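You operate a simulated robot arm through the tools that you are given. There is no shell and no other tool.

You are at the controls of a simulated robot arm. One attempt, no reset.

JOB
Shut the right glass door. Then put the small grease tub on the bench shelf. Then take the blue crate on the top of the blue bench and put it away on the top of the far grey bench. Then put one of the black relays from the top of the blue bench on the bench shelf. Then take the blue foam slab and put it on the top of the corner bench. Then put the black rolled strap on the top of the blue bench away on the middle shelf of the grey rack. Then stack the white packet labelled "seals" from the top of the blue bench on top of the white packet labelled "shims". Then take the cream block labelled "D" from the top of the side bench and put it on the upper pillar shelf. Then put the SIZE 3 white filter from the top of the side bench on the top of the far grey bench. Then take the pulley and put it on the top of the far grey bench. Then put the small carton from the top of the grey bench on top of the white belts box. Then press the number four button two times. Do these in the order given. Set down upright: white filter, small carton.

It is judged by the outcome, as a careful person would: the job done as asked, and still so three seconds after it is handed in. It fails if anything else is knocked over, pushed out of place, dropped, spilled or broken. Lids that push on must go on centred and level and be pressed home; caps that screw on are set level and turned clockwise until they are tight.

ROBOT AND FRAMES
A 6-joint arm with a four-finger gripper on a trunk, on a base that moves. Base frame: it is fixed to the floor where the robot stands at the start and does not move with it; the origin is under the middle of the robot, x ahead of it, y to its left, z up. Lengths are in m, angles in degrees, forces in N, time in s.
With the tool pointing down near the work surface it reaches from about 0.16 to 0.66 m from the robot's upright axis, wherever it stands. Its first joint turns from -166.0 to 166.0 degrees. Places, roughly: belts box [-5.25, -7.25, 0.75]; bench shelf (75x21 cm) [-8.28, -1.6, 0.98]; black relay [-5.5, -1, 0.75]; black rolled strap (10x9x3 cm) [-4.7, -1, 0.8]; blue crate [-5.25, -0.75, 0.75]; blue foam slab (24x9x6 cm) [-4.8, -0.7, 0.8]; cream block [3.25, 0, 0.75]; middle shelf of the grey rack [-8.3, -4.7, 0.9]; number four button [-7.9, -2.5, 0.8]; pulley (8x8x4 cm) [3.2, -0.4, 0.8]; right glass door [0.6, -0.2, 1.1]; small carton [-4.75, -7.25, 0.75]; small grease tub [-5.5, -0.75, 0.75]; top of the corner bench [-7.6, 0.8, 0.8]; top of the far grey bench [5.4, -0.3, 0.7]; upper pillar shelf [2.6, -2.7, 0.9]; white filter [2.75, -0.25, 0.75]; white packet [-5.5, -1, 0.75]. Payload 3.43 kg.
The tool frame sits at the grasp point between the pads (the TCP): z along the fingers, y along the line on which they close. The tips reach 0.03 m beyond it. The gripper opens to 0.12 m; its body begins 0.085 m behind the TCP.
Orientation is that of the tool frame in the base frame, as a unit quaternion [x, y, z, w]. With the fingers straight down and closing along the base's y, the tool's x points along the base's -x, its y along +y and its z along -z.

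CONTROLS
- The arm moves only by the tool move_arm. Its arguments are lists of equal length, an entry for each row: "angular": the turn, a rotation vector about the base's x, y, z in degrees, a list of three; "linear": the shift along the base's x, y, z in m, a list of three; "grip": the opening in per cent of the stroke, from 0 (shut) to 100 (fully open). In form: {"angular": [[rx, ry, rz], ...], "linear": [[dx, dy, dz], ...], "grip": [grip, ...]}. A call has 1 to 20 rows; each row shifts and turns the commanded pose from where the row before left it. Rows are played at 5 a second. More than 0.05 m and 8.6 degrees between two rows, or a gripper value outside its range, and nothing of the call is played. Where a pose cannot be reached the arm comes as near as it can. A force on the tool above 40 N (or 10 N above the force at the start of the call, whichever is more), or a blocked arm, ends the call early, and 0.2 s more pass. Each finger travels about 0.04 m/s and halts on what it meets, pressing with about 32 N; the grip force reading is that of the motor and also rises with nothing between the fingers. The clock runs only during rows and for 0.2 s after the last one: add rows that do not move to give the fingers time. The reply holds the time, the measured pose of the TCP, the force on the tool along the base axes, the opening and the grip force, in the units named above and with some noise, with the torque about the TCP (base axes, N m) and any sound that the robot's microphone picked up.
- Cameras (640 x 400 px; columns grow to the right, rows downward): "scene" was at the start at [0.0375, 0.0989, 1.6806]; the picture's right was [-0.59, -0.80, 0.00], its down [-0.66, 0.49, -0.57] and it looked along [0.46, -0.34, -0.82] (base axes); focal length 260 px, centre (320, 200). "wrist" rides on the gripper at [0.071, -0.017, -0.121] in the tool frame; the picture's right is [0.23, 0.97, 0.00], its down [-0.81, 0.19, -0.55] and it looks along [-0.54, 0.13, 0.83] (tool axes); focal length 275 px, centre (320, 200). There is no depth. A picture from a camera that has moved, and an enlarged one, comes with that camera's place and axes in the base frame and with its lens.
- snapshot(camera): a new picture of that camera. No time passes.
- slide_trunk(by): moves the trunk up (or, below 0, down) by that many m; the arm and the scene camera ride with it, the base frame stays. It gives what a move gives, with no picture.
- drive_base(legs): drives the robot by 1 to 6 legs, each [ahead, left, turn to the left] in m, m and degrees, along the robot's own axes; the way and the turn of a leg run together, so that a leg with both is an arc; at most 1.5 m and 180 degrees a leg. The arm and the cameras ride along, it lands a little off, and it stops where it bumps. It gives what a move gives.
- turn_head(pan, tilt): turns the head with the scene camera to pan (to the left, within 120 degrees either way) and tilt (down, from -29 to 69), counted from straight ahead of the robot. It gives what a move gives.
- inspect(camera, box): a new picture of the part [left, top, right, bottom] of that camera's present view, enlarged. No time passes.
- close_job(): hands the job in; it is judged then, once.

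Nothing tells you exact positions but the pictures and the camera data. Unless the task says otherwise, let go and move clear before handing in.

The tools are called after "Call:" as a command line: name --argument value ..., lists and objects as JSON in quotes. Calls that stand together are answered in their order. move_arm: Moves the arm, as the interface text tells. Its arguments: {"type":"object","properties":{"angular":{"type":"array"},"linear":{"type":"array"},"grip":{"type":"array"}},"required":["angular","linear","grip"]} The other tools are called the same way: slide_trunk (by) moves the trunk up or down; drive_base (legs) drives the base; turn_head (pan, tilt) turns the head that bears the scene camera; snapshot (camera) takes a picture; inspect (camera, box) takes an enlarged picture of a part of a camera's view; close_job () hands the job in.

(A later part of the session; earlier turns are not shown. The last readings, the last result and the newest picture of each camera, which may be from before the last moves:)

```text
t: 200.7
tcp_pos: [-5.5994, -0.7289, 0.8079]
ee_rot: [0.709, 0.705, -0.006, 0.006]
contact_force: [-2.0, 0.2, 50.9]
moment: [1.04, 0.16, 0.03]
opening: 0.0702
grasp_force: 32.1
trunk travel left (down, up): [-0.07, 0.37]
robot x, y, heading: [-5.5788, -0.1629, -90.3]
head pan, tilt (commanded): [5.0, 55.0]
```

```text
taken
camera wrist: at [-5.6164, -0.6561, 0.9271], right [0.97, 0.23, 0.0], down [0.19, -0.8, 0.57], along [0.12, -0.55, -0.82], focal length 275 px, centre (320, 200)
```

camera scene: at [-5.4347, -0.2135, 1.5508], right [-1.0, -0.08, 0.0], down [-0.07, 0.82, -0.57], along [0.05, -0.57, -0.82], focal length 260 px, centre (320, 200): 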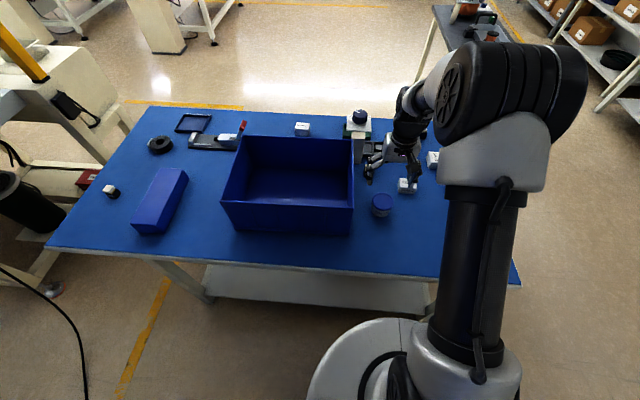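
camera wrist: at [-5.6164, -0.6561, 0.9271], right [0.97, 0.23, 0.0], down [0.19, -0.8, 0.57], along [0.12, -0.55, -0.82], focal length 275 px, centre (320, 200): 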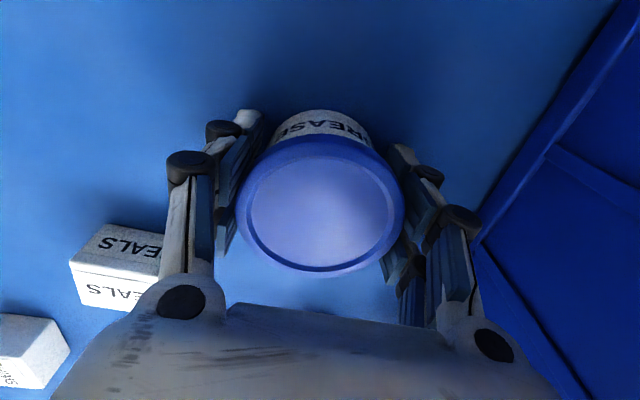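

The tub is held (opening 0.070), though the tool still reads an upward push. I lift gently and watch the force.

Call:
move_arm --angular '[[0, 0, 0], [0, 0, 0], [0, 0, 0], [0, 0, 0], [0, 0, 0]]' --linear '[[0, 0, 0.005], [0, 0, 0.01], [0, 0, 0.01], [0, 0, 0.01], [0, 0, 0]]' --grip '[40, 40, 40, 40, 40]'

Call:
snapshot --camera "wrist"

Call:
snapshot --camera "scene"

```text
t: 201.9
tcp_pos: [-5.5996, -0.728, 0.8364]
ee_rot: [0.709, 0.705, -0.002, 0.001]
contact_force: [-0.1, 0.5, -1.1]
moment: [0.0, -0.01, -0.03]
opening: 0.0699
grasp_force: 31.9
trunk travel left (down, up): [-0.07, 0.37]
robot x, y, heading: [-5.5766, -0.1633, -90.1]
head pan, tilt (commanded): [5.0, 55.0]
```

```text
taken
camera wrist: at [-5.616, -0.6564, 0.9576], right [0.97, 0.23, 0.0], down [0.19, -0.81, 0.56], along [0.12, -0.54, -0.83], focal length 275 px, centre (320, 200)
```

wrist: 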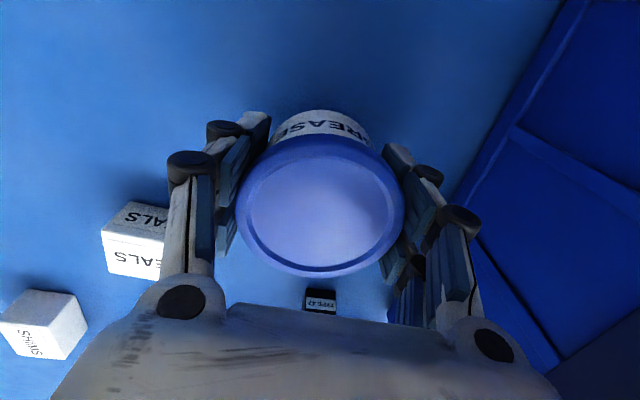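

```text
taken
camera scene: at [-5.4347, -0.2131, 1.5508], right [-1.0, -0.08, 0.0], down [-0.07, 0.82, -0.57], along [0.05, -0.57, -0.82], focal length 260 px, centre (320, 200)
```

scene: 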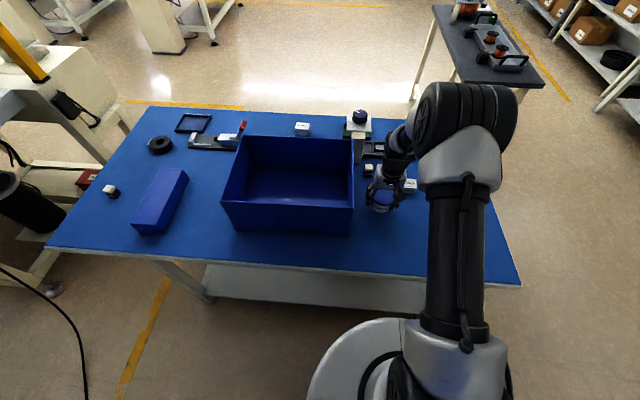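

The tub came up with the gripper. I raise it well clear, back away from the bench and turn west.

Call:
move_arm --angular '[[0, 0, 0], [0, 0, 0], [0, 0, 0], [0, 0, 0], [0, 0, 0], [0, 0, 0]]' --linear '[[0, 0, 0.04], [0, 0, 0.05], [0, 0, 0.05], [0, 0, 0.05], [0, 0, 0.05], [0, 0, 0.05]]' --grip '[40, 40, 40, 40, 40, 40]'

Call:
slide_trunk --by 0.15

Call:
drive_base --legs '[[-0.2, 0, 0], [0, 0, -90], [1.45, 0, 0]]'

Call:
turn_head --pan 30 --tilt 30

Call:
snapshot --camera "scene"

```text
t: 203.3
tcp_pos: [-5.6004, -0.7285, 1.1286]
ee_rot: [0.709, 0.706, -0.002, 0.002]
contact_force: [0.3, 0.3, -0.7]
moment: [-0.04, -0.01, -0.01]
opening: 0.0698
grasp_force: 31.7
trunk travel left (down, up): [-0.07, 0.37]
robot x, y, heading: [-5.5815, -0.1636, -90.5]
head pan, tilt (commanded): [5.0, 55.0]
```

```text
t: 205.0
tcp_pos: [-5.6013, -0.7279, 1.2766]
ee_rot: [0.709, 0.705, -0.002, 0.002]
contact_force: [-0.1, 0.1, -0.7]
moment: [0.03, -0.02, -0.01]
opening: 0.0695
grasp_force: 32.0
trunk travel left (down, up): [-0.22, 0.22]
robot x, y, heading: [-5.577, -0.1661, -90.5]
head pan, tilt (commanded): [5.0, 55.0]
```

```text
t: 217.3
tcp_pos: [-7.596, 0.0532, 1.2761]
ee_rot: [1.0, 0.003, -0.002, 0.0]
contact_force: [0.4, -0.6, -1.3]
moment: [0.01, -0.05, 0.03]
opening: 0.0693
grasp_force: 32.2
trunk travel left (down, up): [-0.22, 0.22]
robot x, y, heading: [-7.0314, 0.0432, -179.8]
head pan, tilt (commanded): [5.0, 55.0]
```

```text
t: 218.2
tcp_pos: [-7.5964, 0.0532, 1.2756]
ee_rot: [1.0, 0.002, -0.003, 0.0]
contact_force: [0.3, 0.1, -1.0]
moment: [0.01, -0.02, -0.04]
opening: 0.0696
grasp_force: 32.0
trunk travel left (down, up): [-0.22, 0.22]
robot x, y, heading: [-7.0323, 0.0403, -179.7]
head pan, tilt (commanded): [30.0, 30.0]
```

```text
taken
camera scene: at [-7.0874, -0.1452, 1.7368], right [-0.5, 0.86, 0.0], down [0.43, 0.25, -0.87], along [-0.75, -0.44, -0.5], focal length 260 px, centre (320, 200)
```

scene: 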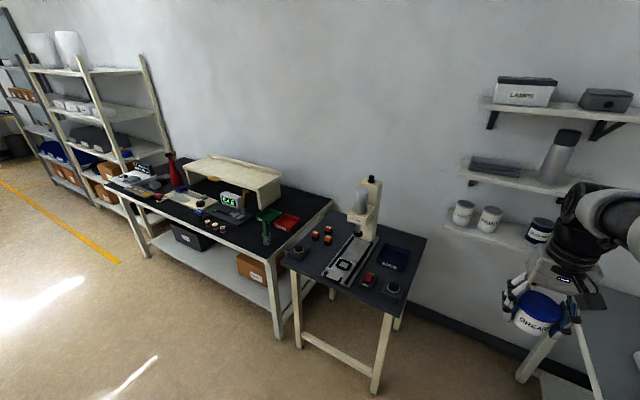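

I see the west bench with its beige riser shelf, empty on top as far as I can tell. I zoom in on it.

Call:
inspect --camera "scene" --box '[100, 130, 440, 345]'

```text
1.86 times, centred on (270, 238) of scene
camera zoom: at [-7.0874, -0.1452, 1.7368], right [-0.5, 0.86, 0.0], down [0.43, 0.25, -0.87], along [-0.75, -0.44, -0.5], focal length 483 px, centre (413, 130)
```

zoom: 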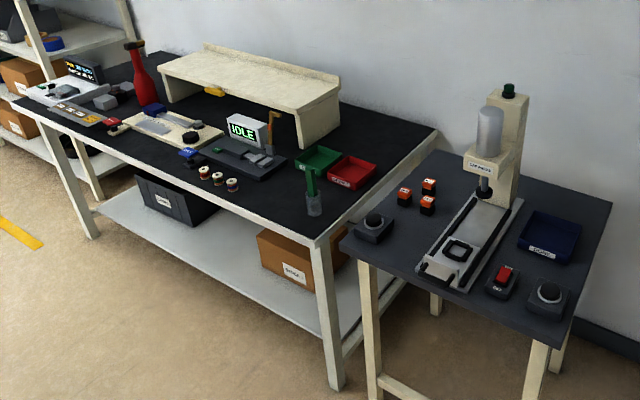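

The shelf top spans x -8.345…-8.145, y -1.94…-1.20 at z≈0.98 and is empty. I drive down in front of it and face west.

Call:
drive_base --legs '[[0, 0, 90], [1.48, 0, 0], [0, 0, -90], [0.5, 0, 0]]'

Call:
turn_head --pan 10 --tilt 40

Call:
snapshot --camera "scene"

Call:
snapshot --camera "wrist"

```text
t: 235.8
tcp_pos: [-8.0818, -1.4252, 1.2769]
ee_rot: [1.0, 0.004, -0.003, 0.0]
contact_force: [-0.5, 0.5, -2.3]
moment: [0.01, -0.03, 0.01]
opening: 0.0697
grasp_force: 31.8
trunk travel left (down, up): [-0.22, 0.22]
robot x, y, heading: [-7.5155, -1.4382, -179.4]
head pan, tilt (commanded): [30.0, 30.0]
```

```text
t: 236.6
tcp_pos: [-8.0809, -1.4259, 1.2762]
ee_rot: [1.0, 0.004, -0.002, 0.0]
contact_force: [-0.3, 1.3, -1.8]
moment: [-0.01, -0.03, -0.04]
opening: 0.0694
grasp_force: 31.5
trunk travel left (down, up): [-0.22, 0.22]
robot x, y, heading: [-7.5163, -1.4385, -179.3]
head pan, tilt (commanded): [10.0, 40.0]
```

```text
taken
camera scene: at [-7.5779, -1.592, 1.7216], right [-0.18, 0.98, 0.0], down [0.63, 0.12, -0.77], along [-0.75, -0.14, -0.64], focal length 260 px, centre (320, 200)
```

scene: 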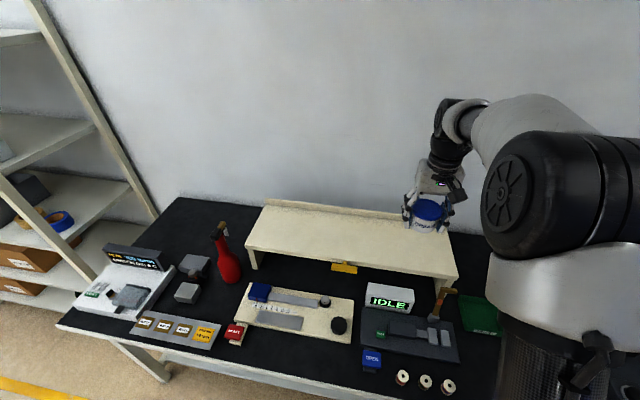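

```text
taken
camera wrist: at [-8.0089, -1.4083, 1.3977], right [0.24, -0.97, 0.0], down [-0.81, -0.2, 0.56], along [-0.54, -0.13, -0.83], focal length 275 px, centre (320, 200)
```

wrist: 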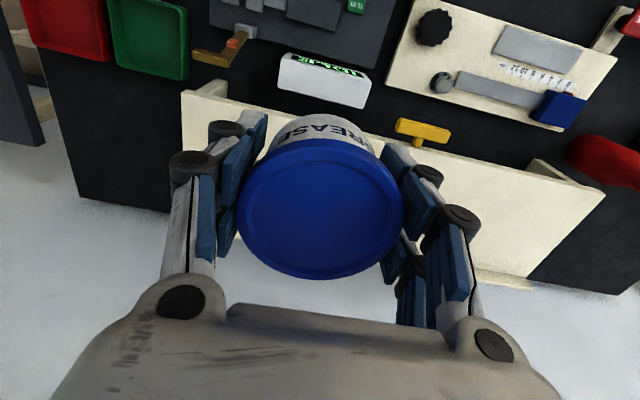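

I drive 8 cm closer, then extend the tub over the shelf's middle depth.

Call:
drive_base --legs '[[0.08, 0, 0]]'

Call:
move_arm --angular '[[0, 0, 0], [0, 0, 0], [0, 0, 0], [0, 0, 0], [0, 0, 0], [0, 0, 0]]' --linear '[[-0.025, -0.005, -0.02], [-0.025, -0.005, -0.04], [-0.015, -0.005, -0.04], [-0.01, 0, -0.04], [0, 0, -0.03], [0, 0, 0]]' --grip '[40, 40, 40, 40, 40, 40]'

Call:
snapshot --camera "scene"

Call:
snapshot --camera "wrist"

```text
t: 237.6
tcp_pos: [-8.1599, -1.4244, 1.277]
ee_rot: [1.0, 0.003, -0.003, 0.0]
contact_force: [-1.2, -0.8, -1.7]
moment: [0.0, -0.03, -0.02]
opening: 0.0695
grasp_force: 31.7
trunk travel left (down, up): [-0.22, 0.22]
robot x, y, heading: [-7.5935, -1.4376, -179.6]
head pan, tilt (commanded): [10.0, 40.0]
```

```text
t: 239.0
tcp_pos: [-8.2343, -1.4387, 1.1067]
ee_rot: [1.0, 0.003, -0.003, 0.0]
contact_force: [-0.1, -0.1, -1.4]
moment: [0.0, 0.02, 0.01]
opening: 0.0695
grasp_force: 32.1
trunk travel left (down, up): [-0.22, 0.22]
robot x, y, heading: [-7.5961, -1.4364, -179.4]
head pan, tilt (commanded): [10.0, 40.0]
```

```text
taken
camera scene: at [-7.6567, -1.5923, 1.7216], right [-0.18, 0.98, 0.0], down [0.63, 0.12, -0.77], along [-0.75, -0.14, -0.64], focal length 260 px, centre (320, 200)
```

scene: 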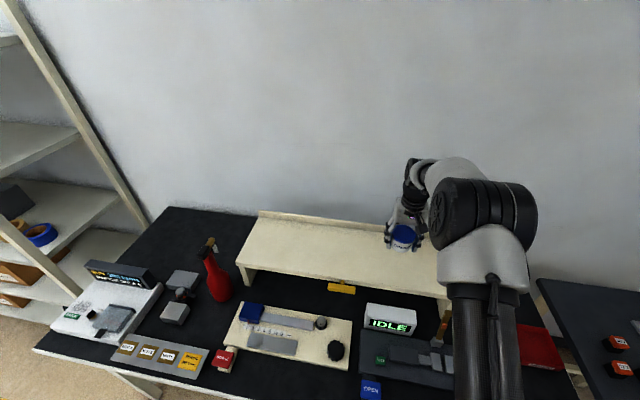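

```text
taken
camera wrist: at [-8.1621, -1.4234, 1.2272], right [0.24, -0.97, 0.0], down [-0.81, -0.2, 0.56], along [-0.54, -0.13, -0.83], focal length 275 px, centre (320, 200)
```

wrist: 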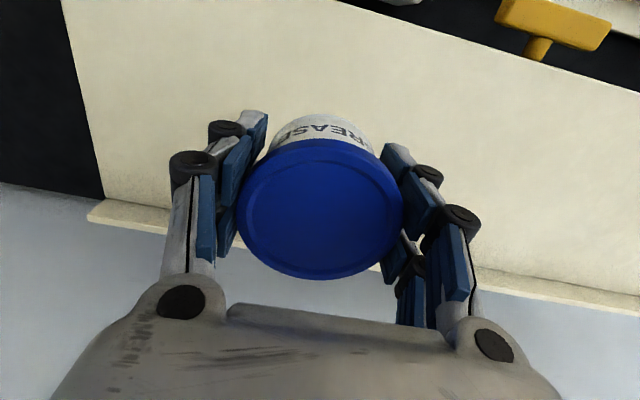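

The tub is over the middle of the shelf. I lower it slowly until it touches.

Call:
move_arm --angular '[[0, 0, 0], [0, 0, 0], [0, 0, 0], [0, 0, 0], [0, 0, 0]]' --linear '[[0, 0, -0.03], [0, 0, -0.02], [0, 0, -0.01], [0, 0, -0.008], [0, 0, 0]]' --grip '[40, 40, 40, 40, 40]'

```text
t: 240.2
tcp_pos: [-8.2339, -1.4389, 1.0387]
ee_rot: [1.0, 0.002, -0.003, -0.001]
contact_force: [0.0, 0.6, -1.6]
moment: [0.0, -0.01, -0.01]
opening: 0.0698
grasp_force: 32.5
trunk travel left (down, up): [-0.22, 0.22]
robot x, y, heading: [-7.5963, -1.4337, -179.6]
head pan, tilt (commanded): [10.0, 40.0]
```

Call:
move_arm --angular '[[0, 0, 0], [0, 0, 0], [0, 0, 0], [0, 0, 0], [0, 0, 0]]' --linear '[[0, 0, -0.004], [0, 0, -0.004], [0, 0, -0.004], [0, 0, -0.004], [0, 0, 0]]' --grip '[40, 40, 40, 40, 40]'

```text
t: 241.4
tcp_pos: [-8.2342, -1.4396, 1.0222]
ee_rot: [1.0, 0.002, -0.003, 0.001]
contact_force: [1.0, -0.7, -1.2]
moment: [-0.01, -0.01, 0.01]
opening: 0.0695
grasp_force: 32.2
trunk travel left (down, up): [-0.22, 0.22]
robot x, y, heading: [-7.5941, -1.4374, -179.7]
head pan, tilt (commanded): [10.0, 40.0]
```

Call:
move_arm --angular '[[0, 0, 0], [0, 0, 0], [0, 0, 0], [0, 0, 0], [0, 0, 0]]' --linear '[[0, 0, -0.003], [0, 0, -0.003], [0, 0, -0.003], [0, 0, -0.003], [0, 0, 0]]' --grip '[40, 40, 40, 40, 40]'

Call:
snapshot --camera "scene"

```text
t: 242.6
tcp_pos: [-8.2346, -1.4396, 1.0104]
ee_rot: [1.0, 0.002, -0.001, 0.0]
contact_force: [0.8, 0.4, -1.8]
moment: [-0.02, 0.02, -0.03]
opening: 0.0695
grasp_force: 32.1
trunk travel left (down, up): [-0.22, 0.22]
robot x, y, heading: [-7.5947, -1.4426, -179.8]
head pan, tilt (commanded): [10.0, 40.0]
```

```text
taken
camera scene: at [-7.6568, -1.5923, 1.7215], right [-0.18, 0.98, 0.0], down [0.63, 0.12, -0.77], along [-0.75, -0.14, -0.64], focal length 260 px, centre (320, 200)
```

scene: 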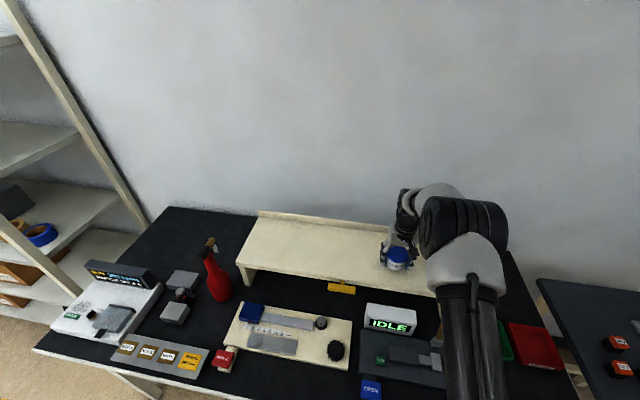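

Call:
inspect --camera "scene" --box '[340, 220, 460, 295]'

Call:
move_arm --angular '[[0, 0, 0], [0, 0, 0], [0, 0, 0], [0, 0, 0], [0, 0, 0]]' --linear '[[0, 0, -0.003], [0, 0, -0.003], [0, 0, -0.003], [0, 0, -0.002], [0, 0, 0]]' --grip '[40, 40, 40, 40, 40]'

```text
5.33 times, centred on (400, 258) of scene
camera zoom: at [-7.6568, -1.5923, 1.7215], right [-0.18, 0.98, 0.0], down [0.63, 0.12, -0.77], along [-0.75, -0.14, -0.64], focal length 1385 px, centre (-107, -107)
```

zoom: 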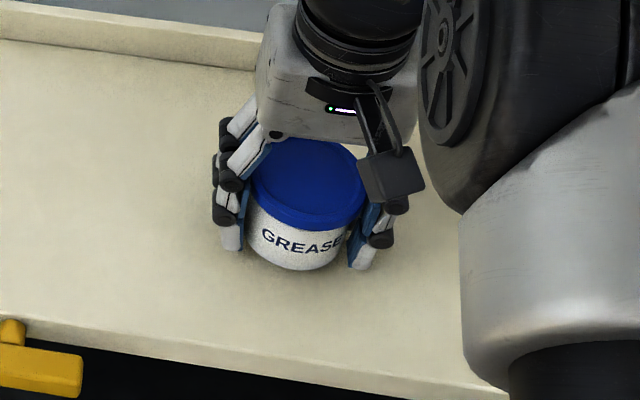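

```text
t: 243.8
tcp_pos: [-8.2353, -1.441, 1.0012]
ee_rot: [1.0, 0.002, -0.002, 0.001]
contact_force: [0.6, -0.4, -1.8]
moment: [-0.01, 0.02, 0.02]
opening: 0.0695
grasp_force: 31.9
trunk travel left (down, up): [-0.22, 0.22]
robot x, y, heading: [-7.5938, -1.4398, -179.6]
head pan, tilt (commanded): [10.0, 40.0]
```

Call:
move_arm --angular '[[0, 0, 0], [0, 0, 0], [0, 0, 0], [0, 0, 0], [0, 0, 0], [0, 0, 0]]' --linear '[[0, 0, -0.003], [0, 0, -0.003], [0, 0, -0.003], [0, 0, -0.003], [0, 0, -0.003], [0, 0, 0]]' --grip '[40, 40, 40, 40, 40, 40]'

Call:
inspect --camera "scene" --box '[340, 220, 460, 295]'

```text
t: 244.8
tcp_pos: [-8.2393, -1.4391, 0.9967]
ee_rot: [1.0, 0.002, -0.006, 0.001]
contact_force: [8.4, 1.5, 16.3]
moment: [0.07, -0.54, -0.02]
opening: 0.0695
grasp_force: 32.1
trunk travel left (down, up): [-0.22, 0.22]
robot x, y, heading: [-7.5913, -1.4379, -179.6]
head pan, tilt (commanded): [10.0, 40.0]
heard: snap
stopped in row 4: the force on the tool passed its limit at 44 N (the readings are from after the stop); the commanded pose is now the measured one
```

```text
5.33 times, centred on (400, 258) of scene
camera zoom: at [-7.6542, -1.592, 1.7216], right [-0.18, 0.98, 0.0], down [0.63, 0.12, -0.77], along [-0.75, -0.14, -0.64], focal length 1385 px, centre (-107, -107)
```

zoom: 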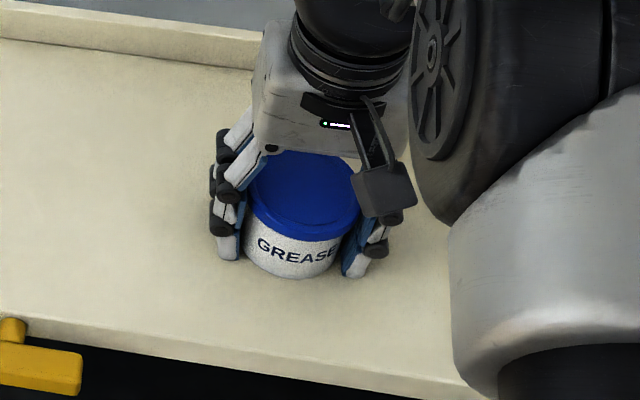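

The tub touched down (a snap was heard, possibly its lid seating under the push). I ease the pressure and open the fingers.

Call:
move_arm --angular '[[0, 0, 0], [0, 0, 0], [0, 0, 0], [0, 0, 0], [0, 0, 0], [0, 0, 0]]' --linear '[[0.002, 0, 0.002], [0.002, 0, 0.001], [0, 0, 0], [0, 0, 0], [0, 0, 0], [0, 0, 0]]' --grip '[40, 45, 60, 75, 90, 90]'

Call:
inspect --camera "scene" --box '[340, 220, 460, 295]'

Call:
snapshot --camera "wrist"

```text
t: 246.2
tcp_pos: [-8.2332, -1.4403, 0.9973]
ee_rot: [1.0, 0.002, -0.007, 0.0]
contact_force: [-0.4, 0.4, 0.6]
moment: [0.05, 0.02, -0.02]
opening: 0.1079
grasp_force: 0.0
trunk travel left (down, up): [-0.22, 0.22]
robot x, y, heading: [-7.5962, -1.4372, -179.6]
head pan, tilt (commanded): [10.0, 40.0]
heard: snap
```

```text
5.33 times, centred on (400, 258) of scene
camera zoom: at [-7.6566, -1.5923, 1.7215], right [-0.18, 0.98, 0.0], down [0.63, 0.12, -0.77], along [-0.75, -0.14, -0.64], focal length 1385 px, centre (-107, -107)
```

zoom: 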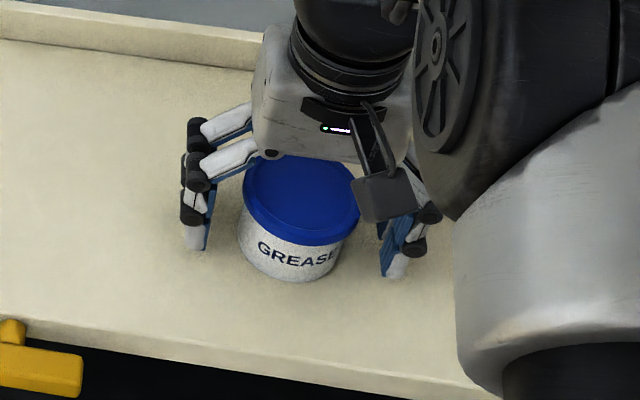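

```text
taken
camera wrist: at [-8.1604, -1.4236, 1.1175], right [0.24, -0.97, 0.0], down [-0.8, -0.2, 0.56], along [-0.55, -0.13, -0.83], focal length 275 px, centre (320, 200)
```

wrist: 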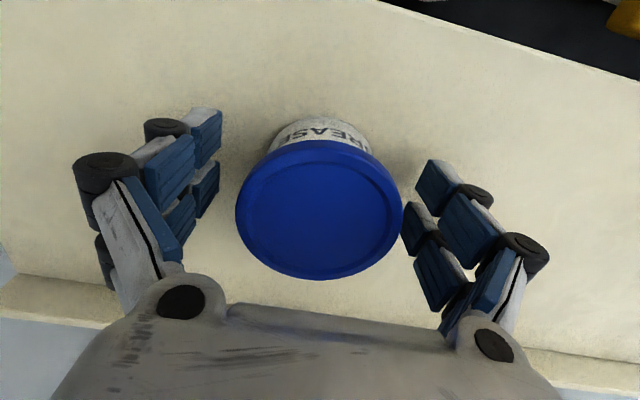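

The tub stands on the shelf, released. I lift away and look at the tub and its lid closely, because of the two snaps.

Call:
move_arm --angular '[[0, 0, 0], [0, 0, 0], [0, 0, 0], [0, 0, 0], [0, 0, 0], [0, 0, 0], [0, 0, 0]]' --linear '[[0, 0, 0.02], [0, 0, 0.04], [0, 0, 0.05], [0, 0, 0.05], [0.02, 0, 0.05], [0.03, 0, 0.03], [0.03, 0, 0]]' --grip '[90, 90, 90, 90, 90, 90, 90]'

Call:
inspect --camera "scene" --box '[340, 220, 460, 295]'

Call:
inspect --camera "wrist" --box '[220, 20, 420, 145]'

```text
refused: row 5 steps farther than a row can; nothing moved
```

```text
5.33 times, centred on (400, 258) of scene
camera zoom: at [-7.6566, -1.5923, 1.7215], right [-0.18, 0.98, 0.0], down [0.63, 0.12, -0.77], along [-0.75, -0.14, -0.64], focal length 1385 px, centre (-107, -107)
```

zoom: 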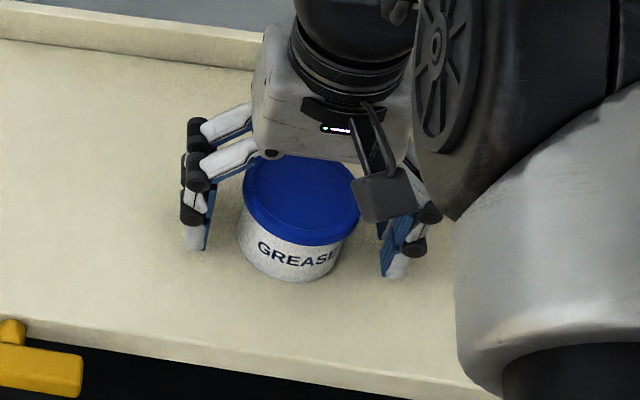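

```text
3.20 times, centred on (320, 82) of wrist
camera zoom: at [-8.1604, -1.4236, 1.1175], right [0.24, -0.97, 0.0], down [-0.8, -0.2, 0.56], along [-0.55, -0.13, -0.83], focal length 881 px, centre (320, 576)
```

zoom: 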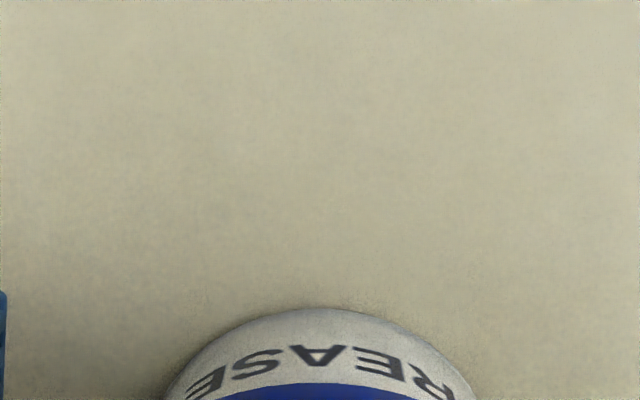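

Call:
move_arm --angular '[[0, 0, 0], [0, 0, 0], [0, 0, 0], [0, 0, 0], [0, 0, 0], [0, 0, 0], [0, 0, 0]]' --linear '[[0, 0, 0.02], [0, 0, 0.04], [0, 0, 0.05], [0, 0, 0.05], [0.01, 0, 0.045], [0.03, 0, 0.03], [0.03, 0, 0]]' --grip '[90, 90, 90, 90, 90, 90, 90]'

Call:
inspect --camera "scene" --box '[340, 220, 460, 295]'

Call:
snapshot --camera "wrist"

```text
t: 247.8
tcp_pos: [-8.1628, -1.4403, 1.2337]
ee_rot: [1.0, 0.003, -0.006, 0.0]
contact_force: [0.4, -0.3, 0.1]
moment: [0.01, 0.06, 0.01]
opening: 0.1081
grasp_force: 0.1
trunk travel left (down, up): [-0.22, 0.22]
robot x, y, heading: [-7.5935, -1.4379, -179.9]
head pan, tilt (commanded): [10.0, 40.0]
```

```text
5.33 times, centred on (400, 258) of scene
camera zoom: at [-7.6558, -1.5923, 1.7216], right [-0.18, 0.98, 0.0], down [0.63, 0.12, -0.77], along [-0.75, -0.14, -0.64], focal length 1385 px, centre (-107, -107)
```

zoom: 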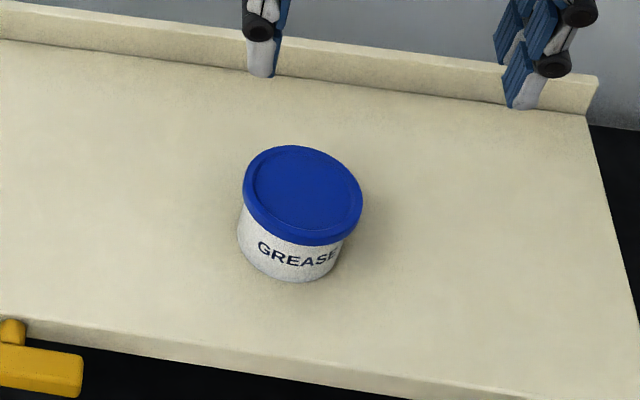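

```text
taken
camera wrist: at [-8.0899, -1.4238, 1.3541], right [0.24, -0.97, 0.0], down [-0.8, -0.2, 0.56], along [-0.55, -0.13, -0.83], focal length 275 px, centre (320, 200)
```

wrist: 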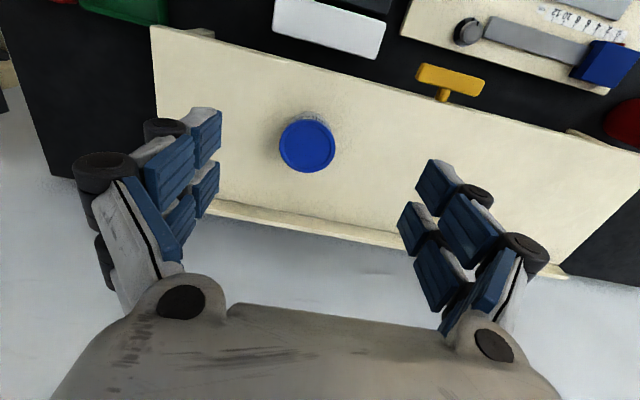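

The tub stands upright on the shelf with its lid on and level. Next is the HOLD crate (about 0.38 × 0.29 × 0.17 m): I'll pinch its long south wall from the south side, so I drive round there.

Call:
drive_base --legs '[[-0.55, 0, 0], [0, 0, 90], [1.48, 0, 0], [0, 0, 90], [1.3, 0, 0], [0.45, 0, 90]]'

Call:
turn_head --pan 0 --tilt 30

Call:
snapshot --camera "scene"

```text
t: 275.4
tcp_pos: [-5.467, -2.0474, 1.2314]
ee_rot: [0.712, -0.702, -0.005, -0.005]
contact_force: [-0.2, 0.0, 0.0]
moment: [0.01, -0.01, 0.0]
opening: 0.1082
grasp_force: 0.0
trunk travel left (down, up): [-0.22, 0.22]
robot x, y, heading: [-5.4636, -2.6156, 90.9]
head pan, tilt (commanded): [10.0, 40.0]
cut short: leg 6
```

```text
t: 276.1
tcp_pos: [-5.4672, -2.0477, 1.2333]
ee_rot: [0.712, -0.702, -0.005, -0.006]
contact_force: [0.3, 0.4, 0.4]
moment: [0.03, 0.01, 0.0]
opening: 0.1079
grasp_force: 0.1
trunk travel left (down, up): [-0.22, 0.22]
robot x, y, heading: [-5.4622, -2.6175, 90.6]
head pan, tilt (commanded): [0.0, 30.0]
```

```text
taken
camera scene: at [-5.6026, -2.5472, 1.7368], right [1.0, 0.01, 0.0], down [0.01, -0.5, -0.87], along [-0.01, 0.87, -0.5], focal length 260 px, centre (320, 200)
```

scene: 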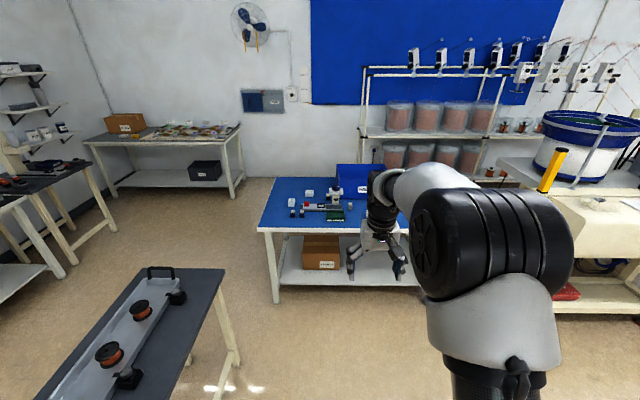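

I'm facing the bench from the south. I move up closer and take measurements of the crate from both cameras.

Call:
drive_base --legs '[[0.8, -0.15, -0.7]]'

Call:
turn_head --pan 0 --tilt 45

Call:
snapshot --camera "scene"

Call:
snapshot --camera "wrist"

```text
t: 280.5
tcp_pos: [-5.3189, -1.2502, 1.2327]
ee_rot: [0.709, -0.705, -0.005, -0.005]
contact_force: [1.0, 0.4, 0.0]
moment: [-0.03, 0.02, 0.01]
opening: 0.1082
grasp_force: 0.0
trunk travel left (down, up): [-0.22, 0.22]
robot x, y, heading: [-5.3199, -1.8168, 90.3]
head pan, tilt (commanded): [0.0, 30.0]
```

```text
t: 281.2
tcp_pos: [-5.3195, -1.2511, 1.2334]
ee_rot: [0.709, -0.706, -0.005, -0.005]
contact_force: [-0.5, 0.1, 0.5]
moment: [0.01, 0.01, 0.02]
opening: 0.1081
grasp_force: 0.0
trunk travel left (down, up): [-0.22, 0.22]
robot x, y, heading: [-5.319, -1.8187, 90.4]
head pan, tilt (commanded): [0.0, 45.0]
```

```text
taken
camera scene: at [-5.4595, -1.7594, 1.7143], right [1.0, 0.0, 0.0], down [0.0, -0.71, -0.71], along [0.0, 0.71, -0.71], focal length 260 px, centre (320, 200)
```

scene: 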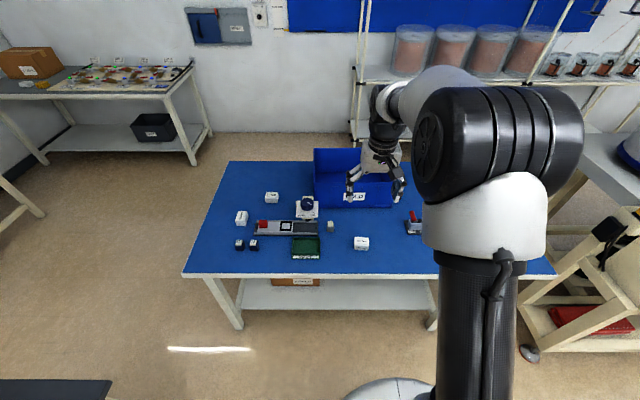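

```text
taken
camera wrist: at [-5.3014, -1.3255, 1.3536], right [-0.97, -0.23, 0.0], down [-0.19, 0.8, 0.56], along [-0.13, 0.55, -0.83], focal length 275 px, centre (320, 200)
```

wrist: 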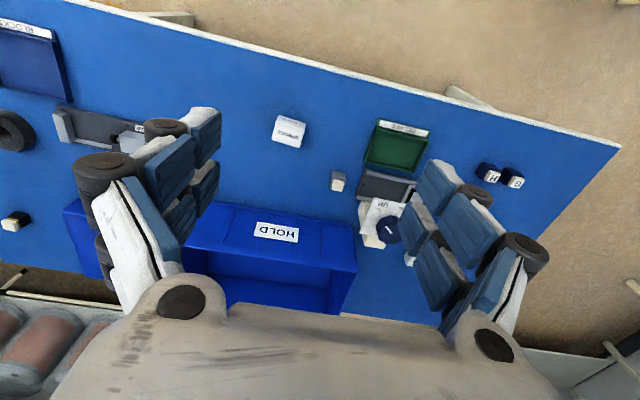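

Call:
inspect --camera "scene" --box '[220, 140, 420, 270]'

Call:
inspect --camera "wrist" --box '[0, 100, 420, 330]'

```text
3.08 times, centred on (320, 205) of scene
camera zoom: at [-5.4595, -1.7594, 1.7143], right [1.0, 0.0, 0.0], down [0.0, -0.71, -0.71], along [0.0, 0.71, -0.71], focal length 799 px, centre (320, 185)
```

zoom: 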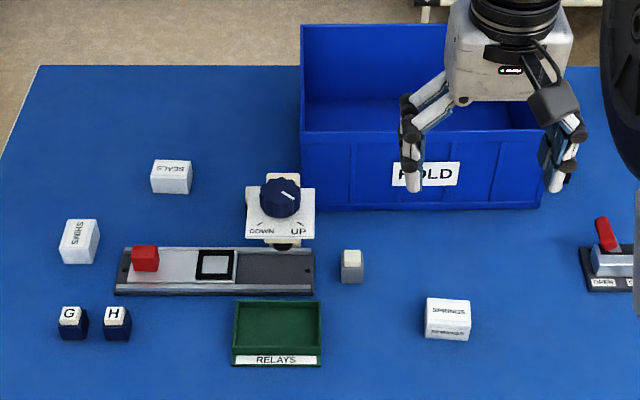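

```text
1.52 times, centred on (210, 215) of wrist
camera zoom: at [-5.3014, -1.3255, 1.3536], right [-0.97, -0.23, 0.0], down [-0.19, 0.8, 0.56], along [-0.13, 0.55, -0.83], focal length 420 px, centre (488, 177)
```

zoom: 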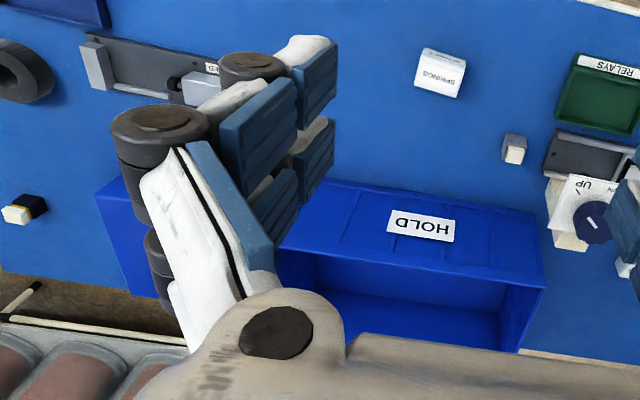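

The crate's south wall runs at y≈-0.88 from x -5.49 to -5.10, rim at z≈0.935. I turn the tool 90° so the fingers close across that wall, still high above the bench.

Call:
move_arm --angular '[[0, 0, 8.2], [0, 0, 8.2], [0, 0, 8.2], [0, 0, 8.2], [0, 0, 8.2], [0, 0, 8.2], [0, 0, 8.2], [0, 0, 8.2], [0, 0, 8.2], [0, 0, 8.2], [0, 0, 7.6], [0, 0, 0]]' --linear '[[0, 0, 0], [0, 0, 0], [0, 0, 0], [0, 0, 0], [0, 0, 0], [0, 0, 0], [0, 0, 0], [0, 0, 0], [0, 0, 0], [0, 0, 0], [0, 0, 0], [0, 0, 0]]' --grip '[90, 90, 90, 90, 90, 90, 90, 90, 90, 90, 90, 90]'

Call:
snapshot --camera "scene"

```text
t: 283.9
tcp_pos: [-5.3186, -1.2514, 1.2328]
ee_rot: [1.0, 0.0, -0.006, -0.001]
contact_force: [0.4, 0.5, 0.5]
moment: [0.0, 0.02, -0.04]
opening: 0.1081
grasp_force: 0.2
trunk travel left (down, up): [-0.22, 0.22]
robot x, y, heading: [-5.3195, -1.8213, 90.2]
head pan, tilt (commanded): [0.0, 45.0]
```

```text
taken
camera scene: at [-5.4595, -1.7594, 1.7143], right [1.0, 0.0, 0.0], down [0.0, -0.71, -0.71], along [0.0, 0.71, -0.71], focal length 260 px, centre (320, 200)
```

scene: 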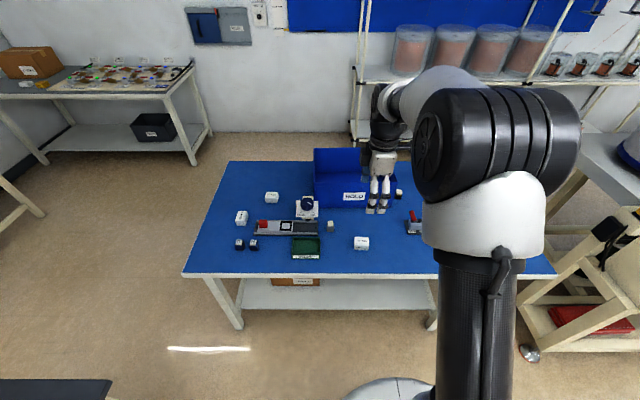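

Call:
drive_base --legs '[[0.29, 0, 0]]'

Call:
move_arm --angular '[[0, 0, 0], [0, 0, 0], [0, 0, 0], [0, 0, 0]]' --linear '[[0.01, 0.03, -0.03], [0.01, 0.03, -0.03], [0.005, 0.02, -0.03], [0, 0, -0.02]]' --grip '[90, 90, 90, 90]'

Call:
snapshot --camera "scene"

Call:
snapshot --camera "wrist"

```text
t: 285.9
tcp_pos: [-5.3207, -0.9602, 1.2329]
ee_rot: [1.0, -0.002, -0.008, 0.001]
contact_force: [0.8, 0.5, -0.8]
moment: [-0.03, 0.01, 0.01]
opening: 0.1079
grasp_force: 0.1
trunk travel left (down, up): [-0.22, 0.22]
robot x, y, heading: [-5.3198, -1.531, 89.9]
head pan, tilt (commanded): [0.0, 45.0]
```

```text
t: 286.9
tcp_pos: [-5.2943, -0.8804, 1.1239]
ee_rot: [1.0, -0.002, -0.007, 0.001]
contact_force: [0.9, 0.6, 0.3]
moment: [0.02, -0.02, 0.0]
opening: 0.1079
grasp_force: 0.1
trunk travel left (down, up): [-0.22, 0.22]
robot x, y, heading: [-5.3212, -1.5333, 90.1]
head pan, tilt (commanded): [0.0, 45.0]
```

```text
taken
camera scene: at [-5.4604, -1.4691, 1.7143], right [1.0, 0.0, 0.0], down [0.0, -0.71, -0.71], along [0.0, 0.71, -0.71], focal length 260 px, centre (320, 200)
```

scene: 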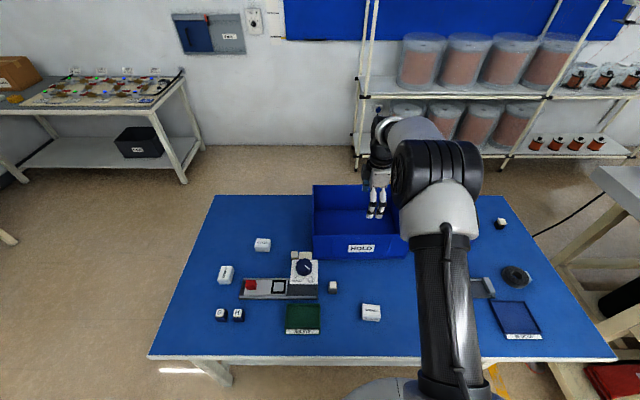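

```text
taken
camera wrist: at [-5.2215, -0.8651, 1.2433], right [0.23, -0.97, 0.0], down [-0.8, -0.19, 0.56], along [-0.55, -0.12, -0.83], focal length 275 px, centre (320, 200)
```

wrist: 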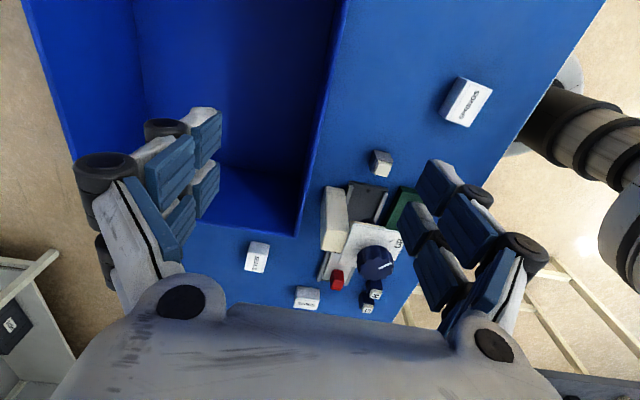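

The rim lies about 8 mm south of the grasp line; I correct and descend so the wall sits deep between the fingers.

Call:
move_arm --angular '[[0, 0, 0], [0, 0, 0], [0, 0, 0], [0, 0, 0], [0, 0, 0], [0, 0, 0], [0, 0, 0]]' --linear '[[0, -0.007, -0.03], [0, 0, -0.04], [0, 0, -0.04], [0, 0, -0.04], [0, 0, -0.035], [0, 0, -0.03], [0, 0, 0]]' --grip '[90, 90, 90, 90, 90, 90, 90]'

Call:
snapshot --camera "wrist"

Call:
inspect --camera "scene" --box '[280, 150, 440, 280]'

```text
t: 288.5
tcp_pos: [-5.2949, -0.8865, 0.9079]
ee_rot: [1.0, -0.001, -0.007, -0.001]
contact_force: [-0.6, 0.2, -0.2]
moment: [0.05, -0.03, 0.02]
opening: 0.1081
grasp_force: 0.0
trunk travel left (down, up): [-0.22, 0.22]
robot x, y, heading: [-5.3185, -1.5309, 90.2]
head pan, tilt (commanded): [0.0, 45.0]
```

```text
taken
camera wrist: at [-5.2217, -0.8718, 1.0285], right [0.23, -0.97, 0.0], down [-0.8, -0.19, 0.56], along [-0.55, -0.12, -0.83], focal length 275 px, centre (320, 200)
```

wrist: 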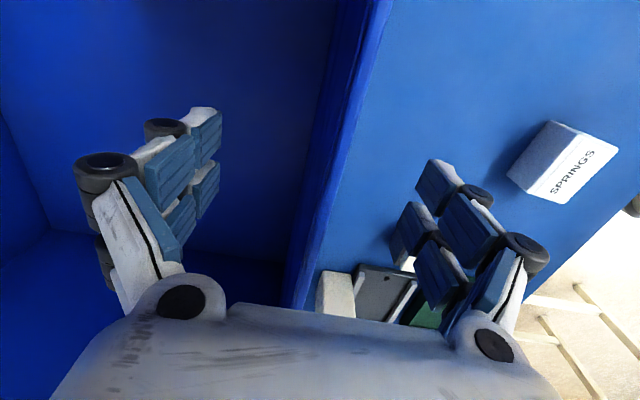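

```text
3.08 times, centred on (360, 215) of scene
camera zoom: at [-5.4604, -1.469, 1.7143], right [1.0, 0.0, 0.0], down [0.0, -0.71, -0.71], along [0.0, 0.71, -0.71], focal length 799 px, centre (197, 154)
```

zoom: 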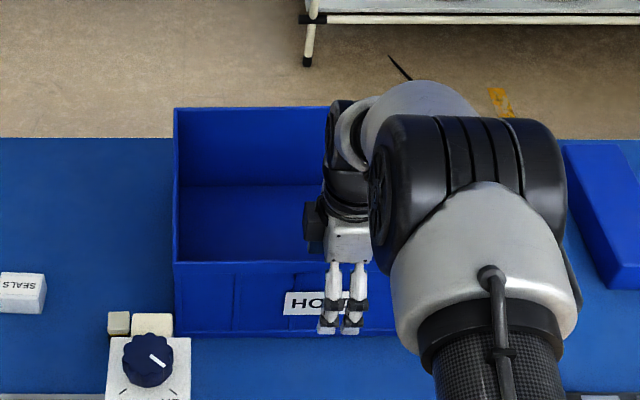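

Call:
move_arm --angular '[[0, 0, 0], [0, 0, 0], [0, 0, 0], [0, 0, 0], [0, 0, 0], [0, 0, 0], [0, 0, 0], [0, 0, 0], [0, 0, 0], [0, 0, 0], [0, 0, 0], [0, 0, 0]]' --linear '[[0, 0, -0.015], [0, 0, -0.015], [0, 0, 0], [0, 0, 0], [0, 0, 0], [0, 0, 0], [0, 0, 0], [0, 0, 0], [0, 0, 0], [0, 0, 0], [0, 0, 0], [0, 0, 0]]' --grip '[90, 90, 80, 60, 40, 20, 0, 0, 0, 0, 0, 0]'

Call:
snapshot --camera "wrist"

Call:
inspect --camera "scene" --box '[280, 150, 440, 280]'

```text
t: 291.1
tcp_pos: [-5.2949, -0.8881, 0.8767]
ee_rot: [1.0, -0.001, -0.007, -0.001]
contact_force: [-2.4, -1.2, 1.0]
moment: [0.01, -0.26, 1.08]
opening: 0.0059
grasp_force: 31.7
trunk travel left (down, up): [-0.22, 0.22]
robot x, y, heading: [-5.3224, -1.5294, 90.2]
head pan, tilt (commanded): [0.0, 45.0]
```

```text
taken
camera wrist: at [-5.2222, -0.8724, 0.9983], right [0.23, -0.97, 0.0], down [-0.8, -0.19, 0.56], along [-0.55, -0.13, -0.83], focal length 275 px, centre (320, 200)
```

wrist: 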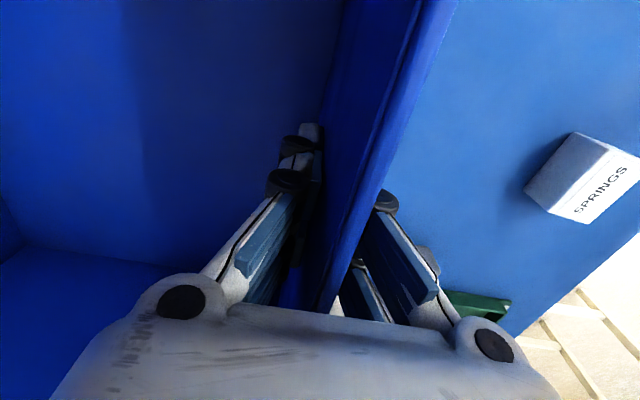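

```text
3.08 times, centred on (360, 215) of scene
camera zoom: at [-5.4607, -1.4688, 1.7143], right [1.0, 0.0, 0.0], down [0.0, -0.71, -0.71], along [0.0, 0.71, -0.71], focal length 799 px, centre (197, 154)
```

zoom: 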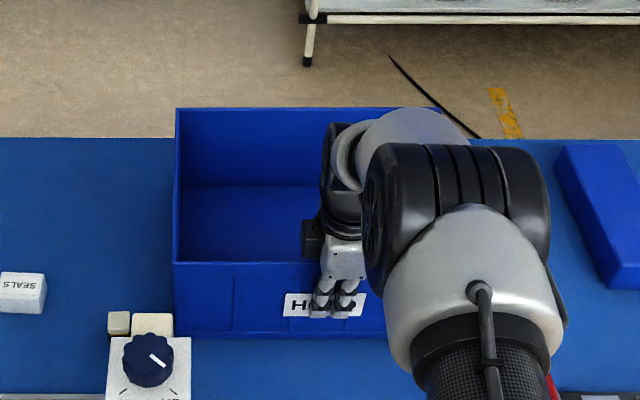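

The wall is gripped (6 mm thick). I lift a few centimetres and check how the crate behaves.

Call:
move_arm --angular '[[0, 0, 0], [0, 0, 0], [0, 0, 0], [0, 0, 0], [0, 0, 0], [0, 0, 0]]' --linear '[[0, 0, 0.01], [0, 0, 0.01], [0, 0, 0.015], [0, 0, 0.015], [0, 0, 0], [0, 0, 0]]' --grip '[0, 0, 0, 0, 0, 0]'

Call:
snapshot --camera "wrist"

Call:
snapshot --camera "scene"

```text
t: 292.5
tcp_pos: [-5.2952, -0.8876, 0.9269]
ee_rot: [1.0, -0.002, -0.007, 0.001]
contact_force: [0.4, 0.5, -10.7]
moment: [-1.47, -0.05, -0.03]
opening: 0.0062
grasp_force: 32.0
trunk travel left (down, up): [-0.22, 0.22]
robot x, y, heading: [-5.3234, -1.5307, 90.4]
head pan, tilt (commanded): [0.0, 45.0]
```

```text
taken
camera wrist: at [-5.2208, -0.8719, 1.0478], right [0.23, -0.97, 0.0], down [-0.8, -0.19, 0.56], along [-0.55, -0.13, -0.83], focal length 275 px, centre (320, 200)
```

wrist: 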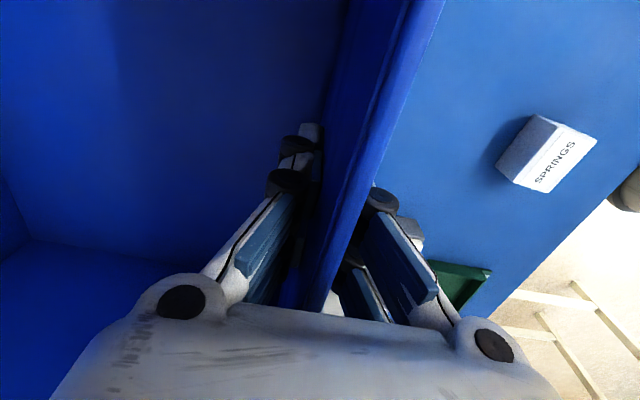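

```text
taken
camera scene: at [-5.4603, -1.4673, 1.7142], right [1.0, 0.0, 0.0], down [0.0, -0.71, -0.71], along [0.0, 0.71, -0.71], focal length 260 px, centre (320, 200)
```

scene: 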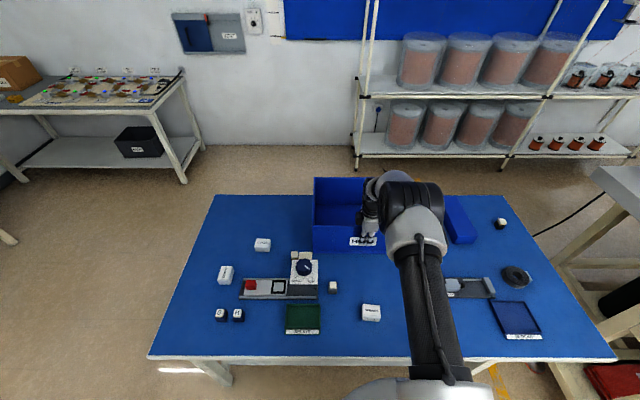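

The crate hangs level and firmly: 1.1 kg, no slip. I raise it with the trunk, back off and then draw the arm in for the long drive.

Call:
slide_trunk --by 0.21

Call:
move_arm --angular '[[0, 0, 0], [0, 0, 0], [0, 0, 0], [0, 0, 0]]' --linear '[[0, 0, 0.02], [0, 0, 0.02], [0, 0, 0.02], [0, 0, 0.01]]' --grip '[0, 0, 0, 0]'

Call:
drive_base --legs '[[-0.6, 0, 0]]'

Call:
snapshot --camera "scene"

Call:
snapshot --camera "wrist"

```text
t: 294.7
tcp_pos: [-5.2944, -0.8873, 1.1359]
ee_rot: [1.0, -0.002, -0.007, 0.001]
contact_force: [0.1, -0.1, -11.5]
moment: [-1.46, -0.1, -0.03]
opening: 0.0061
grasp_force: 31.9
trunk travel left (down, up): [-0.43, 0.01]
robot x, y, heading: [-5.3195, -1.5314, 90.4]
head pan, tilt (commanded): [0.0, 45.0]
```

```text
t: 295.7
tcp_pos: [-5.2943, -0.8864, 1.2073]
ee_rot: [1.0, -0.002, -0.007, 0.0]
contact_force: [0.3, -0.9, -10.8]
moment: [-1.51, -0.08, 0.01]
opening: 0.0061
grasp_force: 31.5
trunk travel left (down, up): [-0.43, 0.01]
robot x, y, heading: [-5.32, -1.5322, 90.0]
head pan, tilt (commanded): [0.0, 45.0]
```

```text
t: 299.1
tcp_pos: [-5.2905, -1.4828, 1.2078]
ee_rot: [1.0, -0.005, -0.007, 0.0]
contact_force: [0.3, -0.3, -10.7]
moment: [-1.44, -0.08, -0.02]
opening: 0.0062
grasp_force: 32.2
trunk travel left (down, up): [-0.43, 0.01]
robot x, y, heading: [-5.3216, -2.1256, 89.8]
head pan, tilt (commanded): [0.0, 45.0]
```

```text
taken
camera scene: at [-5.4595, -2.0624, 1.9243], right [1.0, 0.0, 0.0], down [0.0, -0.71, -0.71], along [0.0, 0.71, -0.71], focal length 260 px, centre (320, 200)
```

scene: 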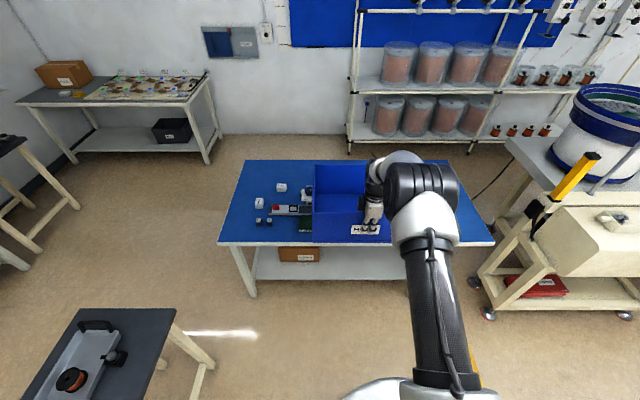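

```text
taken
camera wrist: at [-5.2171, -1.4673, 1.3284], right [0.22, -0.97, 0.0], down [-0.8, -0.19, 0.56], along [-0.55, -0.12, -0.83], focal length 275 px, centre (320, 200)
```

wrist: 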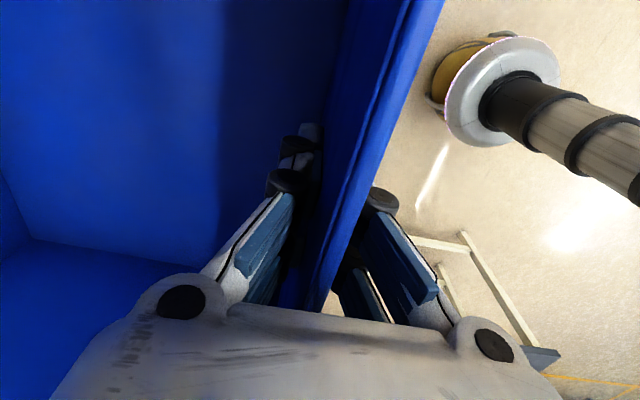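

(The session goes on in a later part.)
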